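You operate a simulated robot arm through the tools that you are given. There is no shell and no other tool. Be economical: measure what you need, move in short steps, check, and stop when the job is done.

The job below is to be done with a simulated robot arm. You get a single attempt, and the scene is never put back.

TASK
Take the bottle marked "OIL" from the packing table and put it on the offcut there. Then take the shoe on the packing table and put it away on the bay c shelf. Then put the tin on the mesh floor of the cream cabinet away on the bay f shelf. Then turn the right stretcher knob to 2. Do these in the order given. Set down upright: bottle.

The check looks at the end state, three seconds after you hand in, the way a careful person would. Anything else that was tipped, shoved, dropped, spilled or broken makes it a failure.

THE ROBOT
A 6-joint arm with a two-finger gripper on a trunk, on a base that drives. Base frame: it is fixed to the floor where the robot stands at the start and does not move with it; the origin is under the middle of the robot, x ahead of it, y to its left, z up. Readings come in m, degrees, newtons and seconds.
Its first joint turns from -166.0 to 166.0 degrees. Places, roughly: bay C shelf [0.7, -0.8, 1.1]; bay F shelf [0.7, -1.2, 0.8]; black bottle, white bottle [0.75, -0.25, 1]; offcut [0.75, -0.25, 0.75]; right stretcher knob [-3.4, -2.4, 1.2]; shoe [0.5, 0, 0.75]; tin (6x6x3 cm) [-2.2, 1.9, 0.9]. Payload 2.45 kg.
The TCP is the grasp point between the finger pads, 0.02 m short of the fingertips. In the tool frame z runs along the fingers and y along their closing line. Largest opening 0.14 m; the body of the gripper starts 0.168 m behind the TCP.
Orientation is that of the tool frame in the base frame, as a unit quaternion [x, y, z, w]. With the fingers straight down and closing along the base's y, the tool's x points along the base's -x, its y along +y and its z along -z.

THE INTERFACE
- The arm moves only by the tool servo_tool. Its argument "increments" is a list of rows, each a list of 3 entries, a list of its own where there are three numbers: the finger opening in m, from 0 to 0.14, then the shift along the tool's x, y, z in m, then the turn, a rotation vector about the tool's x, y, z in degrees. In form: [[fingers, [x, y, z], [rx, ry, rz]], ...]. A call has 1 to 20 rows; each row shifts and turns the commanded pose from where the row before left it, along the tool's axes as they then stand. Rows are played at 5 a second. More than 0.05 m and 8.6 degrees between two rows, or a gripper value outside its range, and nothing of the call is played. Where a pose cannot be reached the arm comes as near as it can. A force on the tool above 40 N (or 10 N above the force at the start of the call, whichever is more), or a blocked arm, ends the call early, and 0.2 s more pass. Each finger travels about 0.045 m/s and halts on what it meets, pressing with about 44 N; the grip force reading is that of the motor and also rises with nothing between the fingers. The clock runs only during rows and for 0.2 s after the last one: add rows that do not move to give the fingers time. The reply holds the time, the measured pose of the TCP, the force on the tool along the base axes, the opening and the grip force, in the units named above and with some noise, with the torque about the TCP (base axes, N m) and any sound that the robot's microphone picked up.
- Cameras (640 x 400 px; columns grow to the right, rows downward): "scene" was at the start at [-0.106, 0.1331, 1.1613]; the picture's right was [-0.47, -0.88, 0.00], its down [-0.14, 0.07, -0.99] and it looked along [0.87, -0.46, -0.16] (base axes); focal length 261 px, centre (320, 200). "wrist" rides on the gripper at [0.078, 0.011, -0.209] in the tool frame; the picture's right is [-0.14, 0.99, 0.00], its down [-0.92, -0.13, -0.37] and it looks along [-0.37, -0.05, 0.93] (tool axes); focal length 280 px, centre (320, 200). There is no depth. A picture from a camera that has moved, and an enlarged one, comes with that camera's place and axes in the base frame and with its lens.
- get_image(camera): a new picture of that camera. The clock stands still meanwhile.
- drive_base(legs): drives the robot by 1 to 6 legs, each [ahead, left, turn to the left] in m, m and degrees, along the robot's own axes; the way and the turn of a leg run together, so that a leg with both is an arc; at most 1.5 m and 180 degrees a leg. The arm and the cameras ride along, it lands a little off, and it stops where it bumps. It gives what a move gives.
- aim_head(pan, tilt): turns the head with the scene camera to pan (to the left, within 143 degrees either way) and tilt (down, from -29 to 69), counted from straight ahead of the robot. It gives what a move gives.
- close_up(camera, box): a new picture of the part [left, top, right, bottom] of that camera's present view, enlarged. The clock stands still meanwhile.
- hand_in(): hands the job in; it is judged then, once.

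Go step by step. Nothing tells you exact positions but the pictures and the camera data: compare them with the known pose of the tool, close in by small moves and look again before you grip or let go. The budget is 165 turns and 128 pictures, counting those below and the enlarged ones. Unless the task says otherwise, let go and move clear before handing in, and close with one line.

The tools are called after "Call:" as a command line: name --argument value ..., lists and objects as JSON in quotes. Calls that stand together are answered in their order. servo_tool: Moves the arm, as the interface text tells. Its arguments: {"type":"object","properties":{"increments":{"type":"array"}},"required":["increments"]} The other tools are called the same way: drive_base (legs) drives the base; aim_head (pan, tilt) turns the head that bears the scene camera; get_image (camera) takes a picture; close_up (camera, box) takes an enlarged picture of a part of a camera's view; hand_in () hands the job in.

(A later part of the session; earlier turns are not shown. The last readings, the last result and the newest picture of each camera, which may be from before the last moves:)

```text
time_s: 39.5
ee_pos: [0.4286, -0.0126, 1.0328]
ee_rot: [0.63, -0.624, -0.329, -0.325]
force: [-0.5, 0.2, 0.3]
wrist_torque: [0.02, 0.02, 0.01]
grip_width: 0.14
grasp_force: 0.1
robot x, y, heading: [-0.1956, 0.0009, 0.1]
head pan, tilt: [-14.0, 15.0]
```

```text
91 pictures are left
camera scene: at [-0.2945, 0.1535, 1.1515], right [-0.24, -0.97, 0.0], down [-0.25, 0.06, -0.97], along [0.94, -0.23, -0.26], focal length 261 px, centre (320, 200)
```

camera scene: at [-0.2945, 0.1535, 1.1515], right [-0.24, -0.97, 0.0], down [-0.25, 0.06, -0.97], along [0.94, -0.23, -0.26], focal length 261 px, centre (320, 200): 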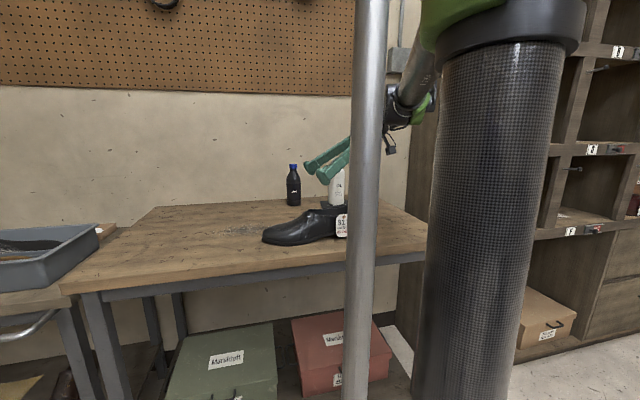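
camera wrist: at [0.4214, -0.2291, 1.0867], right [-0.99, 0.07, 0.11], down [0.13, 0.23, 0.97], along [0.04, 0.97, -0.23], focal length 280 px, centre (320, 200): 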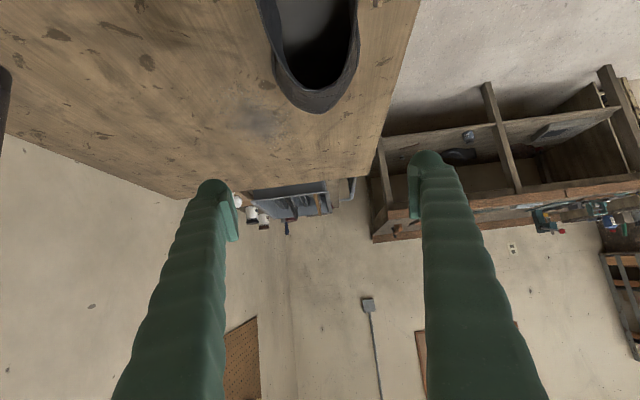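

Aligned over the shoe. I'll lower vertically by 0.10 m and check.

Call:
servo_tool --increments '[[0.14, [0.0287, 0, 0.0201], [0, 0, 0]], [0.14, [0.0287, 0, 0.0201], [0, 0, 0]], [0.14, [0.0246, 0, 0.0172], [0, 0, 0]], [0.14, [0, 0, 0], [0, 0, 0]]]'

Call:
get_image --camera "wrist"

Call:
close_up --camera "scene" --box '[240, 110, 440, 270]'

```text
time_s: 40.5
ee_pos: [0.4302, -0.0131, 0.9316]
ee_rot: [0.63, -0.624, -0.328, -0.325]
force: [-0.5, 0.0, 0.0]
wrist_torque: [0.02, 0.01, 0.01]
grip_width: 0.14
grasp_force: 0.1
robot x, y, heading: [-0.198, -0.0044, 0.1]
head pan, tilt: [-14.0, 15.0]
```

```text
90 pictures are left
camera wrist: at [0.4227, -0.2302, 0.9854], right [-0.99, 0.07, 0.11], down [0.13, 0.23, 0.97], along [0.04, 0.97, -0.23], focal length 280 px, centre (320, 200)
```

wrist: 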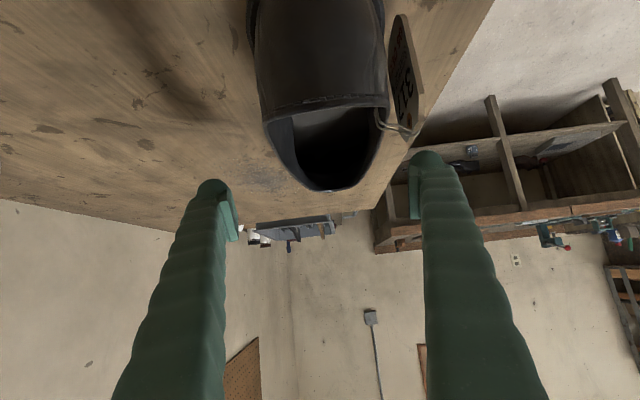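

```text
2.50 times, centred on (340, 190) of scene
camera zoom: at [-0.2945, 0.1535, 1.1515], right [-0.24, -0.97, 0.0], down [-0.25, 0.06, -0.97], along [0.94, -0.23, -0.26], focal length 653 px, centre (270, 225)
```

zoom: 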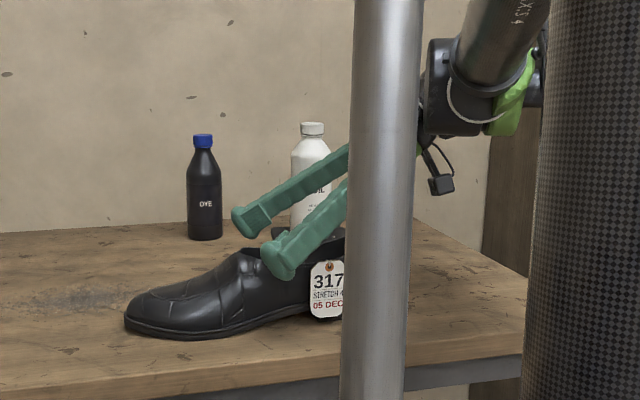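

To keep the finger clear of the tag I'll grip slightly further toward the toe, at y ≈ 0.025. Advancing along the finger direction now.

Call:
servo_tool --increments '[[0.14, [0.0101, 0.0007, 0.0225], [0, 0, 0]], [0.14, [0.0101, 0.0007, 0.0225], [0, 0, 0]], [0.14, [0.0101, 0.0007, 0.0225], [0, 0, 0]], [0.14, [0, 0, 0], [0, 0, 0]]]'

Call:
get_image --camera "wrist"

Call:
close_up --camera "scene" --box '[240, 110, 440, 270]'

```text
time_s: 41.2
ee_pos: [0.4283, 0.0163, 0.8846]
ee_rot: [0.63, -0.623, -0.331, -0.326]
force: [0.9, 5.1, 6.6]
wrist_torque: [-0.67, 0.44, -0.2]
grip_width: 0.1399
grasp_force: 0.0
robot x, y, heading: [-0.1932, -0.0032, 0.0]
head pan, tilt: [-14.0, 15.0]
stopped in row 3: the force on the tool passed its limit at 61 N (the readings are from after the stop); the commanded pose is now the measured one
```

```text
88 pictures are left
camera wrist: at [0.4212, -0.2009, 0.938], right [-0.99, 0.07, 0.11], down [0.13, 0.22, 0.97], along [0.04, 0.97, -0.23], focal length 280 px, centre (320, 200)
```

wrist: 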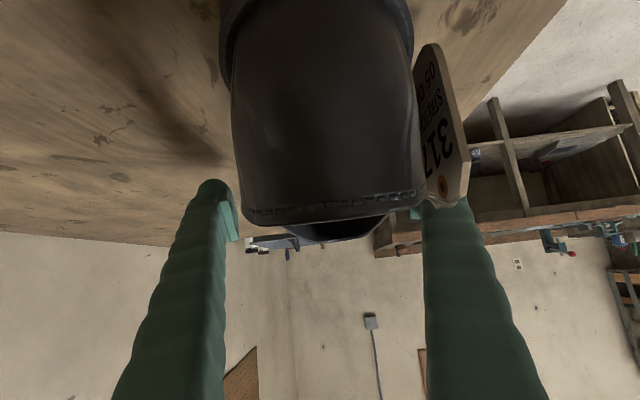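

```text
2.50 times, centred on (340, 190) of scene
camera zoom: at [-0.2946, 0.1538, 1.1515], right [-0.24, -0.97, 0.0], down [-0.25, 0.06, -0.97], along [0.94, -0.23, -0.26], focal length 653 px, centre (270, 225)
```

zoom: 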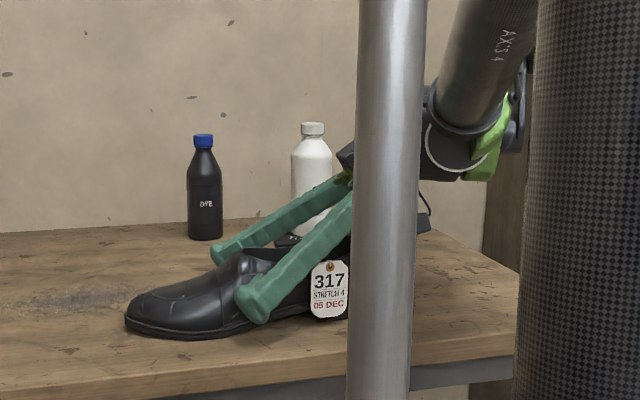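

The -x finger met the tag. A better way is to come from the toe side, with the tool pointing -y over the low toe and away from the tag. I'll back out along the fingers and check the shoe hasn't moved.

Call:
servo_tool --increments '[[0.14, [0, 0, -0.02], [0, 0, 0]], [0.14, [0, 0, -0.03], [0, 0, 0]], [0.14, [-0.02, 0, -0.03], [0, 0, 0]], [0.14, [-0.04, 0, 0], [0, 0, 0]], [0.14, [-0.04, 0, 0], [0, 0, 0]], [0.14, [-0.04, 0, 0], [0, 0, 0]], [0.14, [-0.04, 0, 0], [0, 0, 0]], [0.14, [0, 0, 0], [0, 7.9, 0]], [0.14, [0, 0, 0], [0, 7.9, 0]], [0.14, [0, 0, 0], [0, 7.9, 0]], [0.14, [0, 0, 0], [0, 7.9, 0]], [0.14, [0, 0, 0], [0, 7.9, 0]], [0.14, [0, 0, 0], [0, 7.9, 0]], [0.14, [0, 0, 0], [0, 7.6, 0]], [0.14, [0, 0, 0], [0, 0, 0]]]'

Call:
get_image --camera "wrist"

Call:
get_image --camera "scene"

```text
time_s: 44.4
ee_pos: [0.4277, 0.053, 1.0776]
ee_rot: [0.711, -0.703, -0.002, -0.001]
force: [0.6, 0.7, -0.8]
wrist_torque: [0.02, -0.01, 0.01]
grip_width: 0.1398
grasp_force: 0.1
robot x, y, heading: [-0.1956, -0.0018, 0.0]
head pan, tilt: [-14.0, 15.0]
```

```text
86 pictures are left
camera wrist: at [0.4197, -0.0277, 1.2851], right [-0.99, 0.13, 0.0], down [0.12, 0.92, 0.37], along [0.05, 0.37, -0.93], focal length 280 px, centre (320, 200)
```

wrist: 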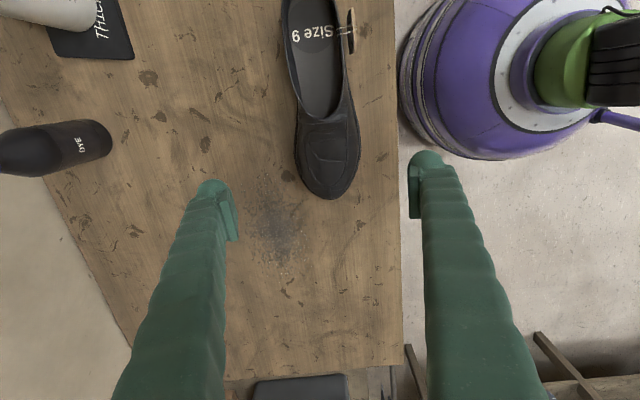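

```text
85 pictures are left
camera scene: at [-0.2945, 0.1536, 1.1515], right [-0.24, -0.97, 0.0], down [-0.25, 0.06, -0.97], along [0.94, -0.23, -0.26], focal length 261 px, centre (320, 200)
```

scene: 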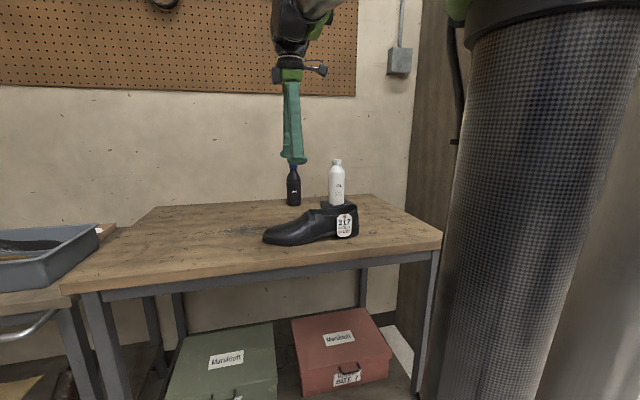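

The shoe is unmoved. Now I yaw the tool 180° so it will point toward -y after pitching.

Call:
servo_tool --increments '[[0.14, [0, 0, -0.01], [0, 0, 8.5]], [0.14, [0, 0, -0.01], [0, 0, 8.5]], [0.14, [0, 0, -0.01], [0, 0, 8.5]], [0.14, [0, 0, -0.01], [0, 0, 8.5]], [0.14, [0, 0, -0.01], [0, 0, 8.5]], [0.14, [0, 0, 0], [0, 0, 8.5]], [0.14, [0, 0, 0], [0, 0, 8.5]], [0.14, [0, 0, 0], [0, 0, 8.5]], [0.14, [0, 0, 0], [0, 0, 8.5]], [0.14, [0, 0, 0], [0, 0, 8.5]], [0.14, [0, 0, 0], [0, 0, 8.5]], [0.14, [0, 0, 0], [0, 0, 8.5]], [0.14, [0, 0, 0], [0, 0, 8.5]], [0.14, [0, 0, 0], [0, 0, 8.5]], [0.14, [0, 0, 0], [0, 0, 8.5]], [0.14, [0, 0, 0], [0, 0, 8.5]], [0.14, [0, 0, 0], [0, 0, 8.5]], [0.14, [0, 0, 0], [0, 0, 8.5]], [0.14, [0, 0, 0], [0, 0, 8.5]], [0.14, [0, 0, 0], [0, 0, 8.5]]]'

Call:
servo_tool --increments '[[0.14, [0, 0, 0], [0, 0, 8.5]], [0.14, [0, 0, 0], [0, 0, 0.8]], [0.14, [0, 0, 0], [0, -8, 0]], [0.14, [0, 0, 0], [0, -8, 0]], [0.14, [0, 0, 0], [0, -8, 0]], [0.14, [0, 0, 0], [0, -8, 0]], [0.14, [0, 0, 0], [0, -8, 0]], [0.14, [0, 0, 0], [0, -8, 0]], [0.14, [0, 0, 0], [0, -8, 0]], [0.14, [0, 0, 0], [0, -4, 0]], [0.14, [0, 0, 0], [0, 0, 0]]]'

Call:
get_image --camera "wrist"

Call:
get_image --camera "scene"

```text
time_s: 48.6
ee_pos: [0.4284, 0.053, 1.127]
ee_rot: [0.639, 0.769, 0.001, -0.002]
force: [0.3, -0.2, -0.5]
wrist_torque: [0.02, -0.01, -0.01]
grip_width: 0.14
grasp_force: 0.0
robot x, y, heading: [-0.1965, -0.0002, 0.3]
head pan, tilt: [-14.0, 15.0]
```

```text
time_s: 51.0
ee_pos: [0.4292, 0.0518, 1.1284]
ee_rot: [0.606, 0.62, -0.349, 0.356]
force: [0.0, -0.2, -0.1]
wrist_torque: [0.0, -0.02, 0.01]
grip_width: 0.1397
grasp_force: 0.0
robot x, y, heading: [-0.1966, -0.0025, 0.1]
head pan, tilt: [-14.0, 15.0]
```

```text
84 pictures are left
camera wrist: at [0.4357, 0.2718, 1.1643], right [0.99, -0.05, 0.12], down [-0.12, -0.15, 0.98], along [-0.03, -0.99, -0.15], focal length 280 px, centre (320, 200)
```

wrist: 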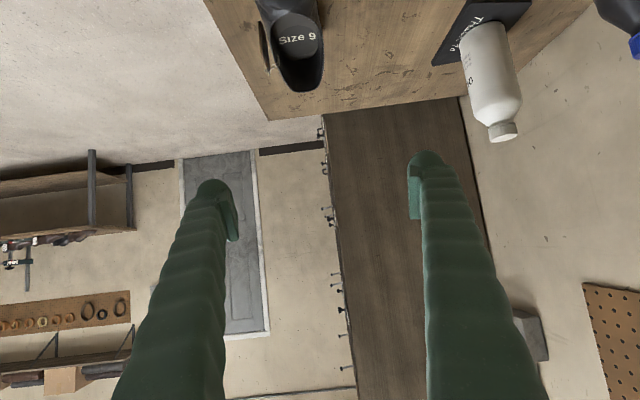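

```text
83 pictures are left
camera scene: at [-0.2945, 0.1536, 1.1515], right [-0.24, -0.97, 0.0], down [-0.25, 0.06, -0.97], along [0.94, -0.23, -0.26], focal length 261 px, centre (320, 200)
```

scene: 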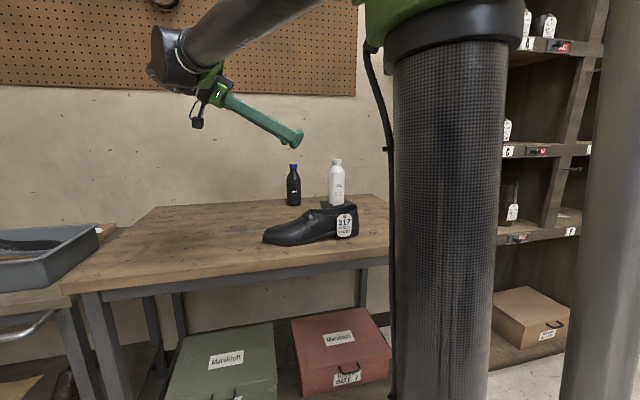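

Clear view from the toe side. I'll lower to a start point behind the toe, then advance along the fingers.

Call:
servo_tool --increments '[[0.14, [0.0402, -0.0004, 0.0112], [0, 0, 0]], [0.14, [0.0402, -0.0004, 0.0112], [0, 0, 0]], [0.14, [0.0402, -0.0004, 0.0112], [0, 0, 0]], [0.14, [0.0402, -0.0004, 0.0112], [0, 0, 0]], [0.14, [0.0402, -0.0004, 0.0112], [0, 0, 0]], [0.14, [0, 0, 0], [0, 0, 0]]]'

Call:
get_image --camera "wrist"

Call:
close_up --camera "scene" --box '[160, 110, 400, 270]'

```text
time_s: 52.4
ee_pos: [0.4339, 0.0917, 0.9253]
ee_rot: [0.606, 0.622, -0.345, 0.357]
force: [0.0, -0.7, -0.8]
wrist_torque: [0.02, -0.01, -0.05]
grip_width: 0.1397
grasp_force: 0.2
out of reach, approached as far as the arm can: row 4, 5
robot x, y, heading: [-0.1978, -0.003, 0.3]
head pan, tilt: [-14.0, 15.0]
```

```text
82 pictures are left
camera wrist: at [0.4389, 0.3099, 0.9624], right [0.99, -0.04, 0.12], down [-0.13, -0.16, 0.98], along [-0.02, -0.99, -0.16], focal length 280 px, centre (320, 200)
```

wrist: 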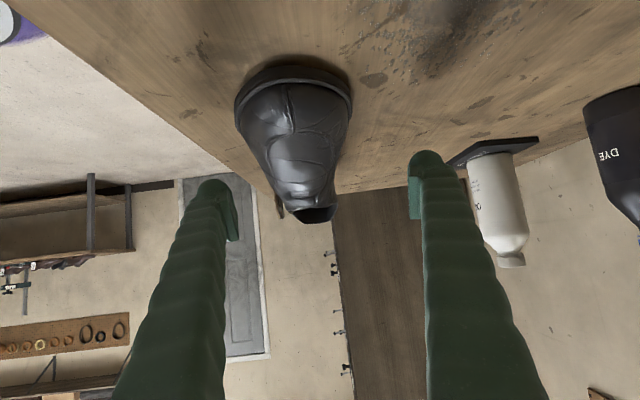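

```text
2.50 times, centred on (280, 190) of scene
camera zoom: at [-0.2945, 0.1536, 1.1515], right [-0.24, -0.97, 0.0], down [-0.25, 0.06, -0.97], along [0.94, -0.23, -0.26], focal length 653 px, centre (420, 225)
```

zoom: 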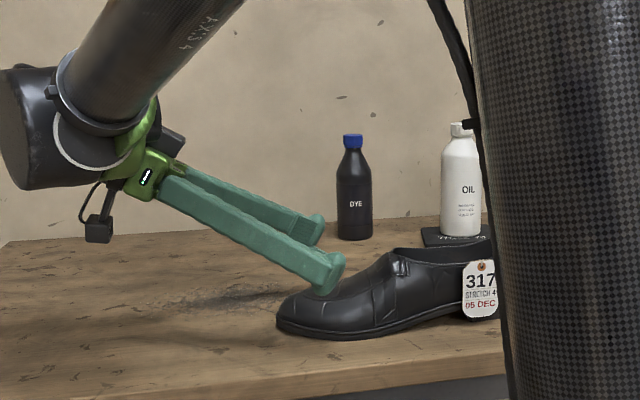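

Fingers straddle the toe. Advancing along them to the middle of the shoe.

Call:
servo_tool --increments '[[0.14, [0.001, -0.0025, 0.027], [0, 0, 0]], [0.14, [0.001, -0.0025, 0.027], [0, 0, 0]], [0.14, [0.001, -0.0025, 0.027], [0, 0, 0]], [0.14, [0.001, -0.0025, 0.024], [0, 0, 0]], [0.14, [0, 0, 0], [0, 0, 0]]]'

Call:
get_image --camera "wrist"

Call:
close_up --camera "scene" --box '[160, 110, 400, 270]'

```text
time_s: 53.6
ee_pos: [0.426, 0.0024, 0.868]
ee_rot: [0.606, 0.62, -0.349, 0.355]
force: [0.4, 0.5, -0.1]
wrist_torque: [0.01, 0.02, 0.01]
grip_width: 0.1401
grasp_force: 0.0
robot x, y, heading: [-0.1956, -0.0025, 0.5]
head pan, tilt: [-14.0, 15.0]
```

```text
80 pictures are left
camera wrist: at [0.4328, 0.2211, 0.9053], right [0.99, -0.05, 0.12], down [-0.12, -0.15, 0.98], along [-0.03, -0.99, -0.15], focal length 280 px, centre (320, 200)
```

wrist: 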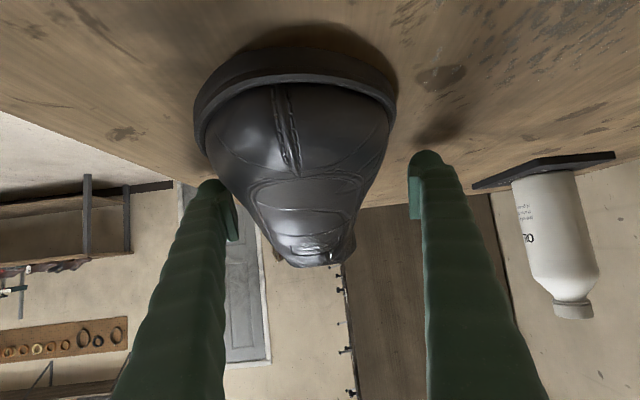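

```text
2.50 times, centred on (280, 190) of scene
camera zoom: at [-0.2944, 0.1536, 1.1515], right [-0.24, -0.97, 0.0], down [-0.25, 0.06, -0.97], along [0.94, -0.23, -0.26], focal length 653 px, centre (420, 225)
```

zoom: 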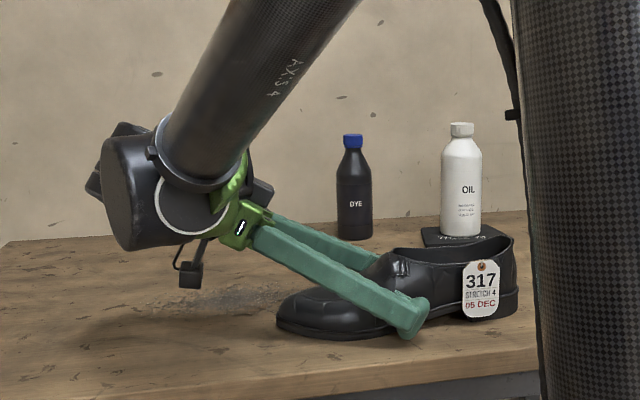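

Well placed short of the tag. Closing.

Call:
servo_tool --increments '[[0.12, [0, -0.003, 0], [0, 0, 0]], [0.1, [0, 0, 0], [0, 0, 0]], [0.09, [0, 0, 0], [0, 0, 0]], [0.08, [0, 0, 0], [0, 0, 0]], [0.06, [0, 0, 0], [0, 0, 0]], [0.05, [0, 0, 0], [0, 0, 0]], [0.05, [0, 0, 0], [0, 0, 0]], [0.05, [0, 0, 0], [0, 0, 0]], [0.05, [0, 0, 0], [0, 0, 0]]]'

Call:
close_up --camera "scene" --box '[160, 110, 400, 270]'

```text
time_s: 55.6
ee_pos: [0.4232, 0.0019, 0.8704]
ee_rot: [0.606, 0.62, -0.349, 0.356]
force: [-2.2, 2.1, 3.5]
wrist_torque: [-0.03, 0.45, -0.23]
grip_width: 0.0915
grasp_force: 44.0
robot x, y, heading: [-0.195, -0.0008, -0.1]
head pan, tilt: [-14.0, 15.0]
```

```text
2.50 times, centred on (280, 190) of scene
camera zoom: at [-0.2946, 0.1537, 1.1515], right [-0.24, -0.97, 0.0], down [-0.25, 0.06, -0.97], along [0.94, -0.23, -0.26], focal length 653 px, centre (420, 225)
```

zoom: 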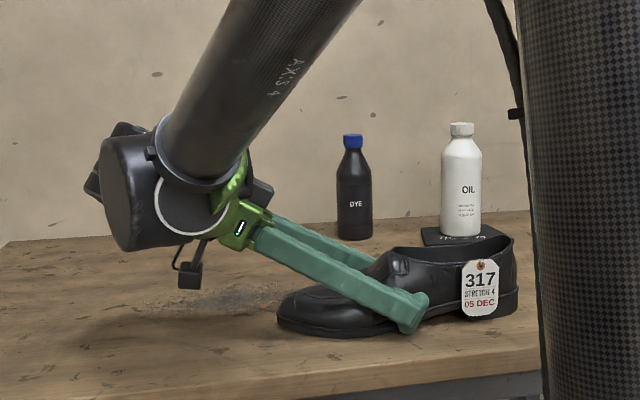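

Gripped. Lifting a few centimetres to test the hold.

Call:
servo_tool --increments '[[0.05, [-0.013, 0, -0.0075], [0, 0, 0]], [0.05, [-0.026, 0, -0.015], [0, 0, 0]], [0.05, [-0.026, 0, -0.015], [0, 0, 0]], [0.05, [0, 0, 0], [0, 0, 0]]]'

Call:
close_up --camera "scene" --box '[160, 110, 400, 270]'

```text
time_s: 56.6
ee_pos: [0.4207, 0.0004, 0.9432]
ee_rot: [0.607, 0.619, -0.349, 0.355]
force: [-0.1, 0.1, -4.4]
wrist_torque: [0.01, 0.02, 0.0]
grip_width: 0.0913
grasp_force: 44.4
robot x, y, heading: [-0.1965, -0.0014, 0.3]
head pan, tilt: [-14.0, 15.0]
```

```text
2.50 times, centred on (280, 190) of scene
camera zoom: at [-0.2944, 0.1536, 1.1515], right [-0.24, -0.97, 0.0], down [-0.25, 0.06, -0.97], along [0.94, -0.23, -0.26], focal length 653 px, centre (420, 225)
```

zoom: 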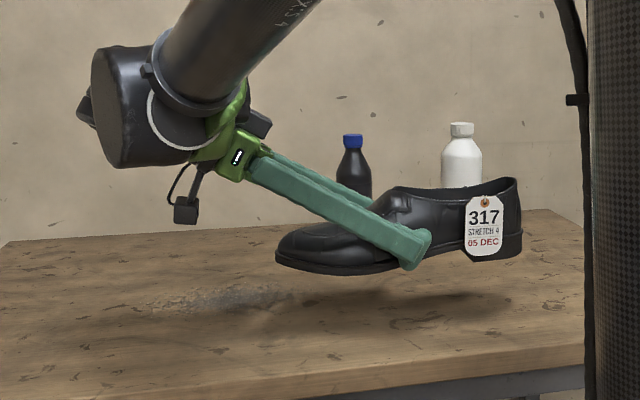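

The shoe hangs level and secure. I'll lift to z ≈ 1.17 and move out a little, then turn the shoe to face the rack.

Call:
servo_tool --increments '[[0.05, [-0.036, 0.02, -0.0208], [0, 0, 0]], [0.05, [-0.036, 0.02, -0.0208], [0, 0, 0]], [0.05, [-0.036, 0.02, -0.0208], [0, 0, 0]], [0.05, [-0.036, 0.02, -0.0208], [0, 0, 0]], [0.05, [-0.036, 0.02, -0.0208], [0, 0, 0]], [0.05, [-0.03, 0, -0.0173], [0, 0, 0]], [0.05, [0, 0, 0], [-6.93, 0, -4]], [0.05, [0, 0, 0], [-6.93, 0, -4]], [0.05, [0, 0, 0], [-6.93, 0, -4]], [0.05, [0, 0, 0], [-6.93, 0, -4]], [0.05, [0, 0, 0], [-6.93, 0, -4]], [0.05, [0, 0, 0], [-6.93, 0, -4]], [0.05, [0, 0, 0], [0, 0, 0]]]'

Call:
get_image --camera "scene"

```text
time_s: 59.4
ee_pos: [0.5231, 0.0037, 1.1879]
ee_rot: [0.302, 0.813, -0.172, 0.468]
force: [-0.3, -0.4, -3.6]
wrist_torque: [0.02, 0.02, 0.01]
grip_width: 0.0906
grasp_force: 44.5
robot x, y, heading: [-0.1966, -0.0005, 0.4]
head pan, tilt: [-14.0, 15.0]
```

```text
76 pictures are left
camera scene: at [-0.2943, 0.1536, 1.1515], right [-0.24, -0.97, 0.0], down [-0.25, 0.06, -0.97], along [0.94, -0.23, -0.26], focal length 261 px, centre (320, 200)
```

scene: 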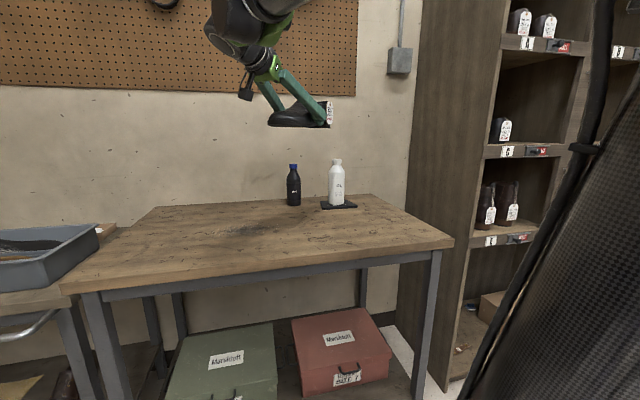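

Finishing the turn, then backing off and driving sideways in front of bay C.

Call:
servo_tool --increments '[[0.05, [0, 0, 0], [-7.27, 0, -4.2]], [0.05, [0, 0, 0], [-7.27, 0, -4.2]], [0.05, [0, 0, 0], [-7.27, 0, -4.2]], [0.05, [0, 0, 0], [-7.27, 0, -4.2]], [0.05, [0, 0, 0], [-7.27, 0, -4.2]], [0.05, [0, 0, 0], [0, 0, 0]]]'

Call:
aim_head --pan -14 --tilt 5

Call:
drive_base --legs '[[-0.45, 0, 0], [0, -0.82, 0]]'

Call:
get_image --camera "scene"

Call:
get_image --camera "wrist"

```text
time_s: 60.8
ee_pos: [0.522, 0.0037, 1.1871]
ee_rot: [-0.009, 0.866, 0.008, 0.5]
force: [-0.3, 0.0, -3.4]
wrist_torque: [0.03, 0.0, 0.0]
grip_width: 0.0904
grasp_force: 44.0
robot x, y, heading: [-0.1972, -0.0021, 0.4]
head pan, tilt: [-14.0, 15.0]
```

```text
time_s: 61.5
ee_pos: [0.5228, 0.0034, 1.188]
ee_rot: [-0.009, 0.867, 0.009, 0.499]
force: [0.6, 0.3, -4.1]
wrist_torque: [-0.01, -0.03, 0.04]
grip_width: 0.0902
grasp_force: 44.0
robot x, y, heading: [-0.1943, 0.0024, 0.1]
head pan, tilt: [-14.0, 5.0]
```

```text
time_s: 68.3
ee_pos: [0.0698, -0.8296, 1.1868]
ee_rot: [-0.009, 0.867, 0.008, 0.499]
force: [0.2, -1.4, -3.8]
wrist_torque: [0.0, 0.01, 0.02]
grip_width: 0.0901
grasp_force: 44.5
robot x, y, heading: [-0.6535, -0.8355, 0.0]
head pan, tilt: [-14.0, 5.0]
```

```text
75 pictures are left
camera scene: at [-0.7485, -0.6799, 1.1677], right [-0.24, -0.97, 0.0], down [-0.08, 0.02, -1.0], along [0.97, -0.24, -0.09], focal length 261 px, centre (320, 200)
```

scene: 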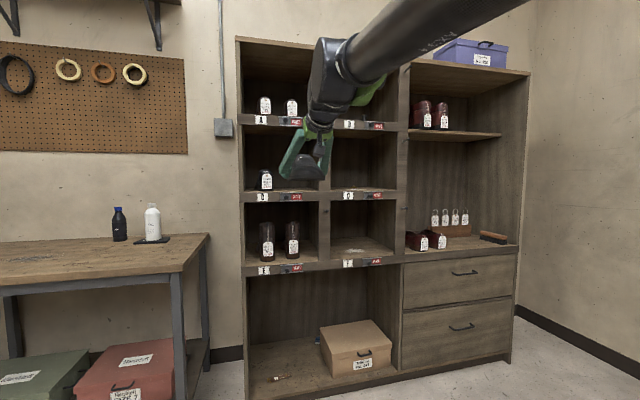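

```text
74 pictures are left
camera wrist: at [-0.149, -0.8249, 1.223], right [0.05, 0.99, 0.12], down [0.15, -0.13, 0.98], along [0.99, -0.03, -0.15], focal length 280 px, centre (320, 200)
```

wrist: 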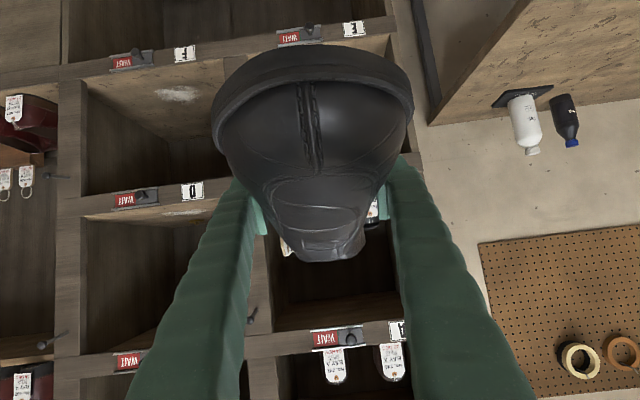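

Call:
close_up --camera "scene" --box '[230, 110, 420, 280]'

```text
2.35 times, centred on (325, 195) of scene
camera zoom: at [-0.7485, -0.6799, 1.1677], right [-0.24, -0.97, 0.0], down [-0.08, 0.02, -1.0], along [0.97, -0.24, -0.09], focal length 615 px, centre (308, 212)
```

zoom: 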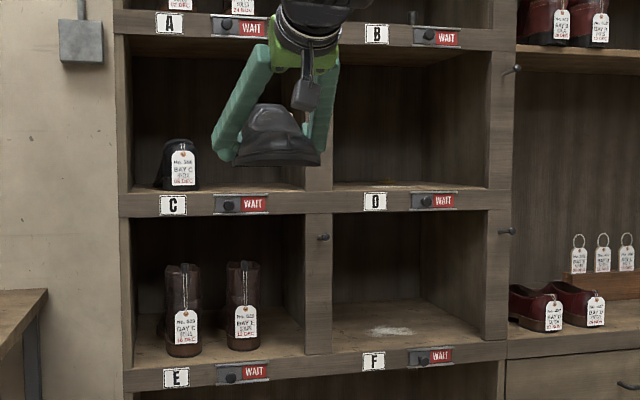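

Bay C is free between about y = -0.765 and y = -0.965, and its shelf is at z ≈ 1.105. I'll set the shoe's line to y = -0.855 at z ≈ 1.17 and drive closer.

Call:
servo_tool --increments '[[0.05, [0.007, -0.012, 0.004], [0, 0, 0]], [0.05, [0.0077, -0.013, 0.0045], [0, 0, 0]], [0.05, [0, 0, 0], [0, 0, 0]]]'

Call:
drive_base --legs '[[0.19, 0, 0]]'

Call:
get_image --camera "wrist"

Call:
get_image --camera "scene"

```text
time_s: 69.1
ee_pos: [0.0694, -0.8554, 1.1705]
ee_rot: [-0.009, 0.866, 0.008, 0.499]
force: [-0.4, 0.8, -4.6]
wrist_torque: [0.01, 0.0, 0.01]
grip_width: 0.0897
grasp_force: 44.5
robot x, y, heading: [-0.6518, -0.8358, 0.2]
head pan, tilt: [-14.0, 5.0]
```

```text
time_s: 70.6
ee_pos: [0.2618, -0.8577, 1.1712]
ee_rot: [-0.007, 0.866, 0.008, 0.499]
force: [0.5, -0.9, -4.1]
wrist_torque: [0.0, -0.02, -0.02]
grip_width: 0.0895
grasp_force: 43.8
robot x, y, heading: [-0.4589, -0.8357, -0.0]
head pan, tilt: [-14.0, 5.0]
```

```text
72 pictures are left
camera wrist: at [0.0425, -0.8511, 1.2068], right [0.05, 0.99, 0.12], down [0.15, -0.13, 0.98], along [0.99, -0.03, -0.15], focal length 280 px, centre (320, 200)
```

wrist: 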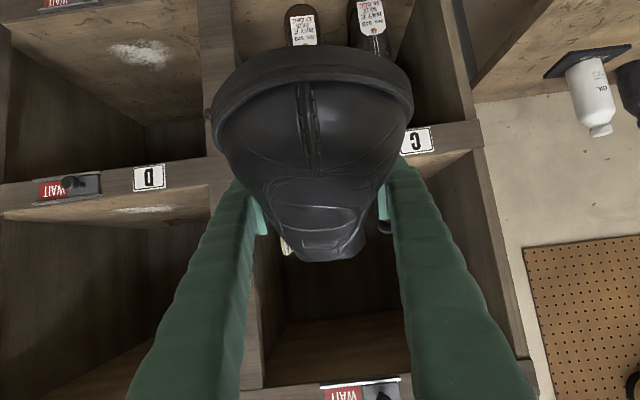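

```text
71 pictures are left
camera scene: at [-0.5572, -0.6791, 1.1677], right [-0.24, -0.97, 0.0], down [-0.08, 0.02, -1.0], along [0.97, -0.24, -0.09], focal length 261 px, centre (320, 200)
```

scene: 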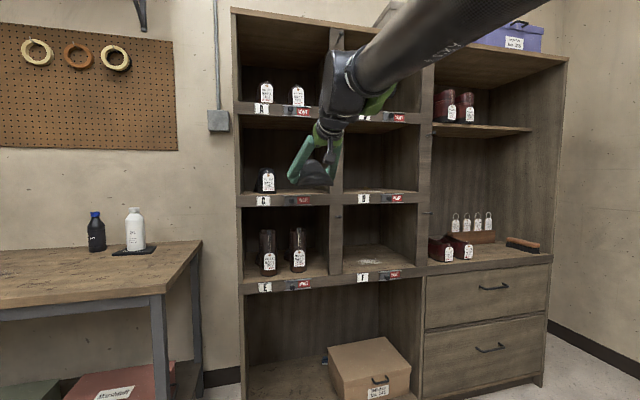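

Clear line into the bay, with the sole about 2 cm above the shelf. Driving forward another 0.2 m so the heel enters.

Call:
drive_base --legs '[[0.15, 0, 0]]'

Call:
get_image --camera "wrist"

Call:
close_up --camera "scene" --box '[230, 80, 430, 240]'

```text
time_s: 72.0
ee_pos: [0.4155, -0.8559, 1.1712]
ee_rot: [-0.008, 0.866, 0.008, 0.499]
force: [0.7, -0.5, -4.3]
wrist_torque: [0.02, -0.01, -0.02]
grip_width: 0.0898
grasp_force: 43.8
robot x, y, heading: [-0.3063, -0.8313, -0.0]
head pan, tilt: [-14.0, 5.0]
```

```text
70 pictures are left
camera wrist: at [0.1955, -0.8508, 1.2067], right [0.05, 0.99, 0.12], down [0.15, -0.13, 0.98], along [0.99, -0.03, -0.15], focal length 280 px, centre (320, 200)
```

wrist: 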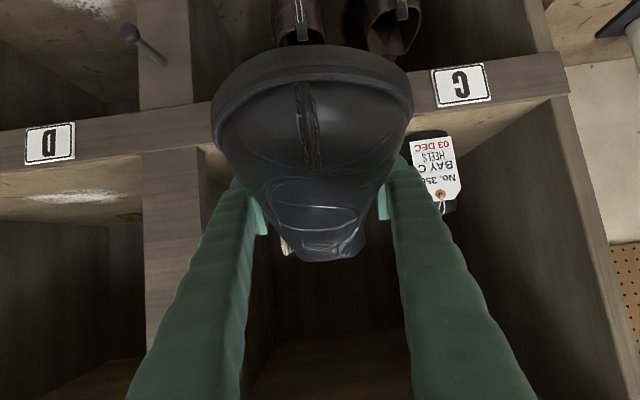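

```text
2.50 times, centred on (330, 160) of scene
camera zoom: at [-0.4041, -0.6789, 1.1677], right [-0.24, -0.97, 0.0], down [-0.08, 0.02, -1.0], along [0.97, -0.24, -0.09], focal length 653 px, centre (295, 300)
```

zoom: 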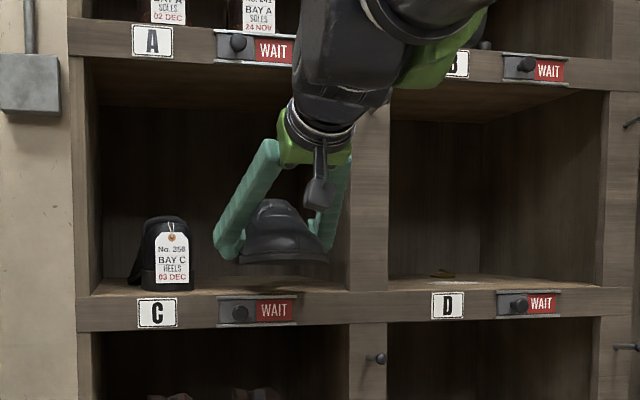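

Item in the bay is at y ≈ -0.70 to -0.76, with about 3.5 cm to my finger. Driving another 0.12 m in.

Call:
drive_base --legs '[[0.11, 0, 0]]'

Call:
get_image --camera "wrist"

Call:
get_image --camera "scene"

```text
time_s: 73.2
ee_pos: [0.5248, -0.8554, 1.1714]
ee_rot: [-0.007, 0.866, 0.007, 0.5]
force: [0.3, 0.4, -3.9]
wrist_torque: [0.02, 0.01, 0.01]
grip_width: 0.0893
grasp_force: 43.1
robot x, y, heading: [-0.1948, -0.8349, 0.2]
head pan, tilt: [-14.0, 5.0]
```

```text
68 pictures are left
camera wrist: at [0.3058, -0.8508, 1.2067], right [0.05, 0.99, 0.12], down [0.15, -0.13, 0.98], along [0.99, -0.03, -0.15], focal length 280 px, centre (320, 200)
```

wrist: 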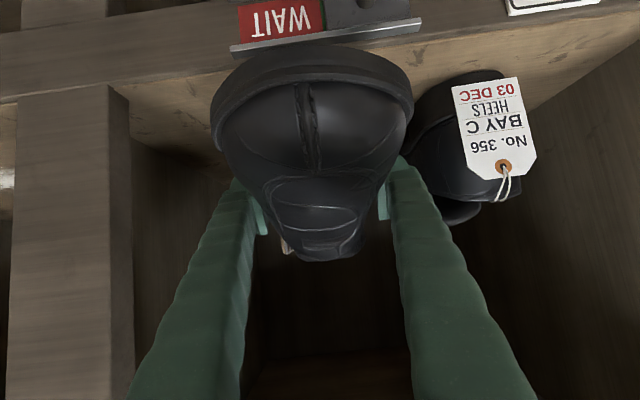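

```text
67 pictures are left
camera scene: at [-0.2938, -0.6787, 1.1677], right [-0.24, -0.97, 0.0], down [-0.08, 0.02, -1.0], along [0.97, -0.24, -0.09], focal length 261 px, centre (320, 200)
```

scene: 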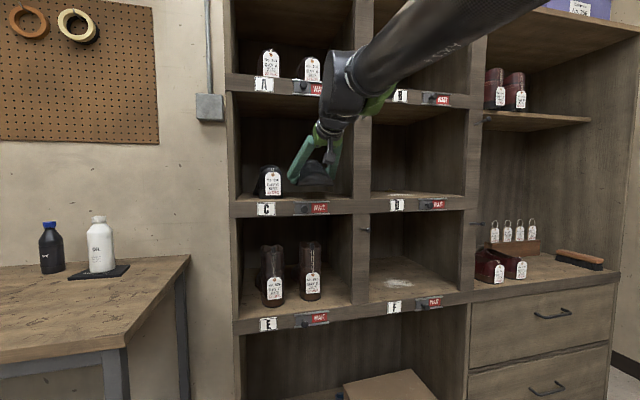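

The pair of heels extends back a little, so I'll shift 1.5 cm away from it while moving 0.10 m deeper with the arm.

Call:
servo_tool --increments '[[0.05, [0, -0.015, 0], [0, 0, 0]], [0.05, [-0.0125, 0, 0.0217], [0, 0, 0]], [0.05, [-0.0125, 0, 0.0217], [0, 0, 0]], [0.05, [-0.0125, 0, 0.0217], [0, 0, 0]], [0.05, [-0.0125, 0, 0.0217], [0, 0, 0]], [0.05, [0, 0, 0], [0, 0, 0]]]'

Call:
get_image --camera "wrist"

Call:
close_up --camera "scene" --box '[220, 60, 420, 240]'

```text
time_s: 74.6
ee_pos: [0.626, -0.8697, 1.1713]
ee_rot: [-0.009, 0.866, 0.008, 0.499]
force: [0.3, 0.4, -3.8]
wrist_torque: [-0.01, -0.01, -0.03]
grip_width: 0.0894
grasp_force: 43.9
robot x, y, heading: [-0.1955, -0.8356, 0.2]
head pan, tilt: [-14.0, 5.0]
```

```text
66 pictures are left
camera wrist: at [0.4068, -0.864, 1.2072], right [0.05, 0.99, 0.12], down [0.15, -0.13, 0.98], along [0.99, -0.03, -0.15], focal length 280 px, centre (320, 200)
```

wrist: 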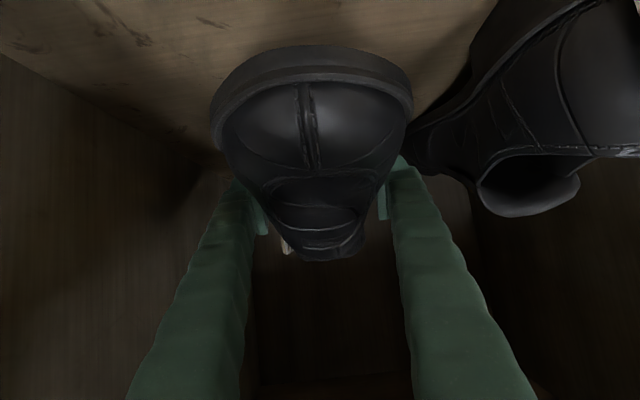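

```text
2.22 times, centred on (320, 150) of scene
camera zoom: at [-0.2938, -0.6787, 1.1678], right [-0.24, -0.97, 0.0], down [-0.08, 0.02, -1.0], along [0.97, -0.24, -0.09], focal length 581 px, centre (320, 311)
```

zoom: 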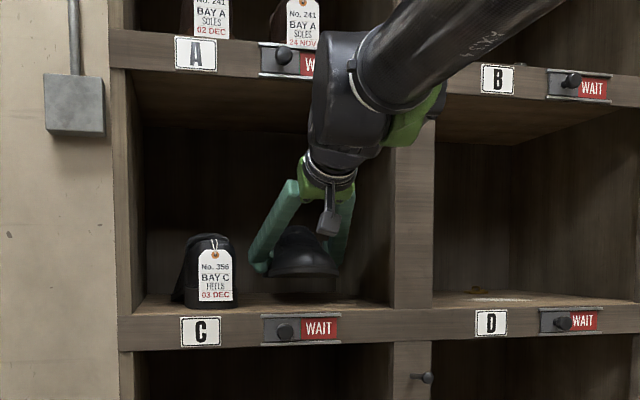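

Clear on all sides. Lowering toward the shelf surface.

Call:
servo_tool --increments '[[0.05, [0.0104, 0, 0.006], [0, 0, 0]], [0.05, [0.0061, 0, 0.0035], [0, 0, 0]], [0.05, [0, 0, 0], [0, 0, 0]]]'

Call:
servo_tool --increments '[[0.05, [0.0026, 0, 0.0015], [0, 0, 0]], [0.05, [0, 0, 0], [0, 0, 0]]]'

Call:
close_up --camera "scene" --box '[270, 140, 370, 220]'

```text
time_s: 75.4
ee_pos: [0.6255, -0.869, 1.1516]
ee_rot: [-0.007, 0.866, 0.007, 0.5]
force: [-0.8, -0.5, -3.6]
wrist_torque: [-0.01, 0.04, -0.01]
grip_width: 0.089
grasp_force: 43.5
robot x, y, heading: [-0.1932, -0.8362, 0.3]
head pan, tilt: [-14.0, 5.0]
```

```text
time_s: 76.0
ee_pos: [0.625, -0.8694, 1.1494]
ee_rot: [-0.008, 0.866, 0.008, 0.5]
force: [-0.2, 0.8, -3.5]
wrist_torque: [-0.04, -0.01, 0.01]
grip_width: 0.0895
grasp_force: 44.0
robot x, y, heading: [-0.1952, -0.8328, -0.1]
head pan, tilt: [-14.0, 5.0]
```

```text
5.00 times, centred on (320, 180) of scene
camera zoom: at [-0.2937, -0.6787, 1.1678], right [-0.24, -0.97, 0.0], down [-0.08, 0.02, -1.0], along [0.97, -0.24, -0.09], focal length 1306 px, centre (320, 300)
```

zoom: 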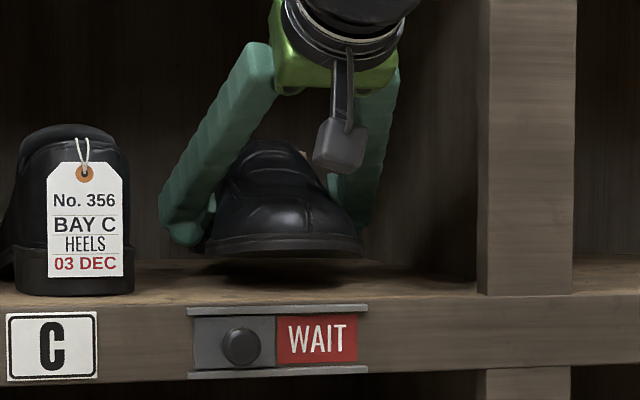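

Call:
servo_tool --increments '[[0.05, [0.0026, 0, 0.0015], [0, 0, 0]], [0.05, [0.0026, 0, 0.0015], [0, 0, 0]], [0.05, [0, 0, 0], [0, 0, 0]]]'

```text
time_s: 76.8
ee_pos: [0.6254, -0.8688, 1.1438]
ee_rot: [-0.008, 0.866, 0.007, 0.499]
force: [0.2, -0.6, -4.0]
wrist_torque: [0.01, 0.05, 0.0]
grip_width: 0.0893
grasp_force: 44.4
robot x, y, heading: [-0.1939, -0.835, 0.2]
head pan, tilt: [-14.0, 5.0]
```

Call:
servo_tool --increments '[[0.05, [0.0026, 0, 0.0015], [0, 0, 0]], [0.05, [0.0026, 0, 0.0015], [0, 0, 0]], [0.05, [0, 0, 0], [0, 0, 0]]]'

Call:
close_up --camera "scene" --box '[270, 140, 370, 220]'

```text
time_s: 77.6
ee_pos: [0.6246, -0.8695, 1.1374]
ee_rot: [-0.008, 0.866, 0.007, 0.5]
force: [-0.2, -0.3, 2.0]
wrist_torque: [-0.15, -0.72, 0.01]
grip_width: 0.0891
grasp_force: 44.1
robot x, y, heading: [-0.1933, -0.8288, 0.3]
head pan, tilt: [-14.0, 5.0]
```

```text
5.00 times, centred on (320, 180) of scene
camera zoom: at [-0.294, -0.6787, 1.1677], right [-0.24, -0.97, 0.0], down [-0.08, 0.02, -1.0], along [0.97, -0.24, -0.09], focal length 1306 px, centre (320, 300)
```

zoom: 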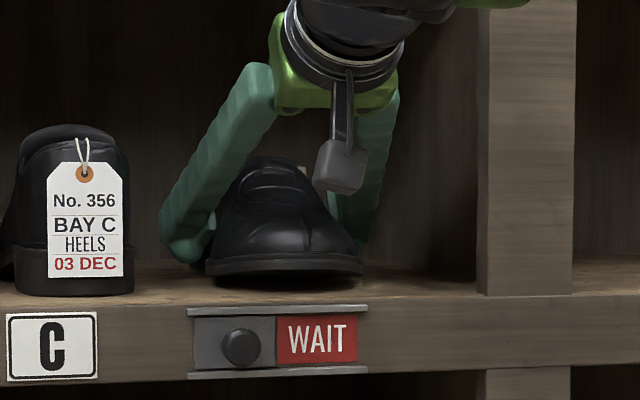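

The heel is touching and the toe is only a few millimetres up. I'll tilt slightly to level it, then see the force.

Call:
servo_tool --increments '[[0.05, [0.001, 0, 0.0005], [0, -0.8, 0]], [0.05, [0.001, 0, 0.0005], [0, -0.8, 0]], [0.05, [0, 0, 0], [0, 0, 0]]]'

```text
time_s: 78.4
ee_pos: [0.6248, -0.8696, 1.1339]
ee_rot: [-0.007, 0.859, 0.007, 0.511]
force: [-0.1, -1.1, -4.6]
wrist_torque: [0.03, 0.02, -0.03]
grip_width: 0.0891
grasp_force: 44.2
robot x, y, heading: [-0.1925, -0.8339, 0.1]
head pan, tilt: [-14.0, 5.0]
```

Call:
servo_tool --increments '[[0.05, [0.0017, 0, 0.001], [0, 0, 0]], [0.05, [0.0017, 0, 0.001], [0, 0, 0]], [0.05, [0, 0, 0], [0, 0, 0]]]'

Call:
close_up --camera "scene" --box '[270, 140, 370, 220]'

```text
time_s: 79.0
ee_pos: [0.6241, -0.8682, 1.1341]
ee_rot: [-0.008, 0.858, 0.006, 0.513]
force: [-6.5, 0.9, 9.1]
wrist_torque: [-0.53, 0.3, -0.31]
grip_width: 0.0892
grasp_force: 43.8
robot x, y, heading: [-0.1957, -0.834, 0.2]
head pan, tilt: [-14.0, 5.0]
stopped in row 3: the force on the tool passed its limit at 46 N (the readings are from after the stop); the commanded pose is now the measured one
```

```text
5.00 times, centred on (320, 180) of scene
camera zoom: at [-0.2945, -0.6786, 1.1677], right [-0.24, -0.97, 0.0], down [-0.08, 0.02, -1.0], along [0.97, -0.24, -0.09], focal length 1306 px, centre (320, 300)
```

zoom: 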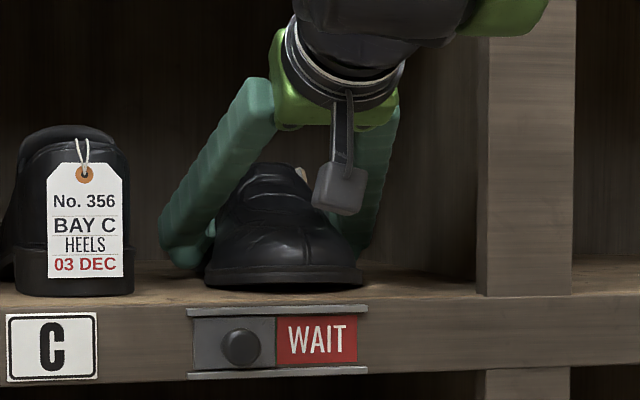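

The shoe is firmly seated. I'll open to 0.125 and back out along the fingers.

Call:
servo_tool --increments '[[0.1, [0, 0, 0], [0, 0, 0]], [0.11, [0, 0, 0], [0, 0, 0]], [0.12, [0, 0, 0], [0, 0, 0]], [0.125, [0, 0, 0], [0, 0, 0]], [0.125, [0, 0, 0], [0, 0, 0]]]'

Call:
get_image --camera "wrist"

```text
time_s: 80.2
ee_pos: [0.6267, -0.8687, 1.1325]
ee_rot: [-0.008, 0.858, 0.007, 0.514]
force: [0.2, 0.9, 0.0]
wrist_torque: [-0.01, 0.02, 0.02]
grip_width: 0.1249
grasp_force: 0.0
robot x, y, heading: [-0.1963, -0.8317, 0.1]
head pan, tilt: [-14.0, 5.0]
```

```text
61 pictures are left
camera wrist: at [0.4057, -0.8635, 1.1617], right [0.05, 0.99, 0.12], down [0.11, -0.13, 0.99], along [0.99, -0.03, -0.12], focal length 280 px, centre (320, 200)
```

wrist: 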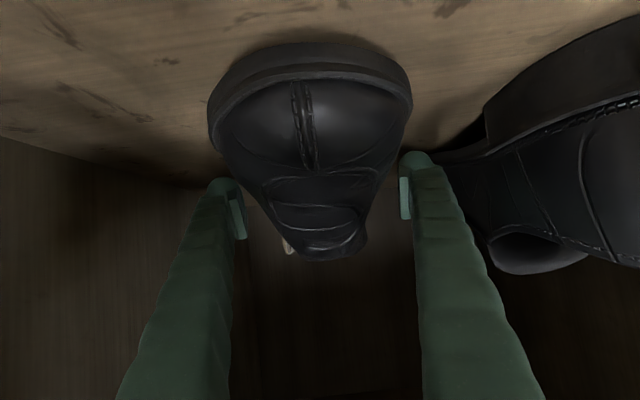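

Call:
servo_tool --increments '[[0.125, [0, 0, -0.02], [0, 0, 0]], [0.125, [0, 0, -0.03], [0, 0, 0]], [0.125, [0, 0, -0.03], [0, 0, 0]], [0.125, [-0.006, 0, -0.04], [0, 0, 0]], [0.125, [0.01, 0, -0.04], [0, 0, 0]], [0.125, [0.02, 0, -0.04], [0, 0, 0]], [0.125, [0.02, 0, -0.04], [0, 0, 0]], [0.125, [0, 0, 0], [0, 0, 0]]]'

Call:
drive_base --legs '[[-0.35, 0, 0]]'

Call:
get_image --camera "wrist"

Call:
get_image --camera "scene"

```text
time_s: 82.0
ee_pos: [0.3945, -0.874, 1.2085]
ee_rot: [-0.008, 0.858, 0.006, 0.514]
force: [0.7, 0.4, 0.4]
wrist_torque: [0.01, -0.03, -0.02]
grip_width: 0.1253
grasp_force: 0.1
robot x, y, heading: [-0.1941, -0.8367, 0.1]
head pan, tilt: [-14.0, 5.0]
```

```text
time_s: 84.3
ee_pos: [0.0497, -0.8737, 1.2091]
ee_rot: [-0.009, 0.858, 0.007, 0.514]
force: [0.4, 0.1, -0.7]
wrist_torque: [0.05, -0.03, 0.01]
grip_width: 0.1248
grasp_force: 0.0
robot x, y, heading: [-0.5406, -0.8347, 0.2]
head pan, tilt: [-14.0, 5.0]
```

```text
60 pictures are left
camera wrist: at [-0.1709, -0.869, 1.2371], right [0.04, 0.99, 0.12], down [0.11, -0.13, 0.99], along [0.99, -0.03, -0.12], focal length 280 px, centre (320, 200)
```

wrist: 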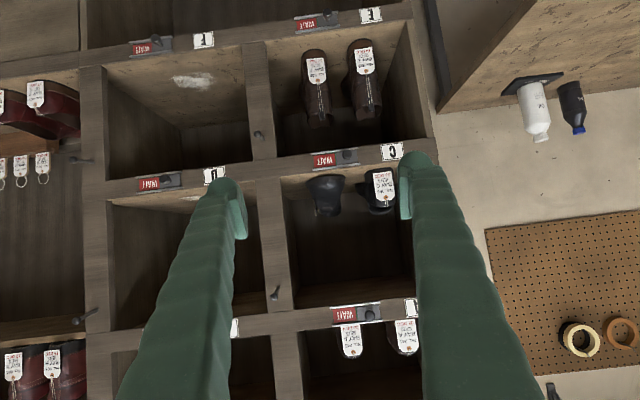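

```text
59 pictures are left
camera scene: at [-0.6393, -0.6796, 1.1677], right [-0.24, -0.97, 0.0], down [-0.08, 0.02, -1.0], along [0.97, -0.24, -0.09], focal length 261 px, centre (320, 200)
```

scene: 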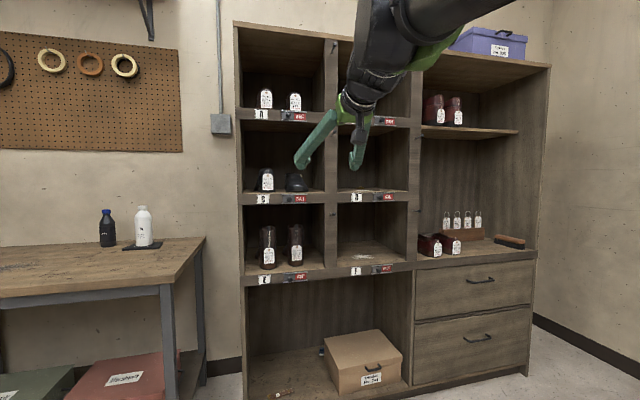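

The shoe is stowed in bay C. Next is the tin, so I'll retract the arm and look toward the cream cabinet and the right stretcher.

Call:
servo_tool --increments '[[0.125, [0.03, 0, -0.03], [0, 8, 0]], [0.125, [0.03, 0, -0.03], [0, 8, 0]], [0.125, [0.03, 0, -0.03], [0, 8, 0]], [0.125, [0.03, 0, -0.0], [0, 8, 0]], [0.125, [0.03, 0, -0.0], [0, 8, 0]], [0.125, [0.03, 0, 0], [0, 8, 0]], [0.125, [0.03, 0, 0], [0, 8, 0]], [0.125, [0, 0, 0], [0, 6, 0]], [0.125, [0, 0, 0], [0, 0, 0]]]'

Call:
aim_head --pan 120 --tilt 8

Call:
get_image --camera "scene"

```text
time_s: 86.3
ee_pos: [-0.1823, -0.8794, 1.1369]
ee_rot: [-0.01, 1.0, 0.001, -0.003]
force: [-0.1, 1.1, 0.2]
wrist_torque: [0.02, 0.04, -0.01]
grip_width: 0.1249
grasp_force: 0.1
robot x, y, heading: [-0.5388, -0.8345, 0.1]
head pan, tilt: [-14.0, 5.0]
```

```text
time_s: 88.5
ee_pos: [-0.1824, -0.8792, 1.1362]
ee_rot: [-0.012, 1.0, 0.002, -0.001]
force: [-0.2, 0.7, -0.3]
wrist_torque: [-0.02, 0.0, 0.01]
grip_width: 0.1251
grasp_force: 0.1
robot x, y, heading: [-0.5416, -0.8346, 0.5]
head pan, tilt: [120.0, 8.0]
```

```text
58 pictures are left
camera scene: at [-0.775, -0.5776, 1.1629], right [0.86, 0.5, 0.0], down [0.07, -0.12, -0.99], along [-0.5, 0.86, -0.14], focal length 261 px, centre (320, 200)
```

scene: 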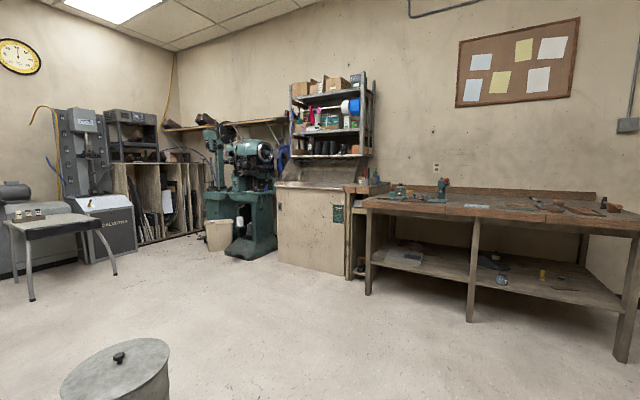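

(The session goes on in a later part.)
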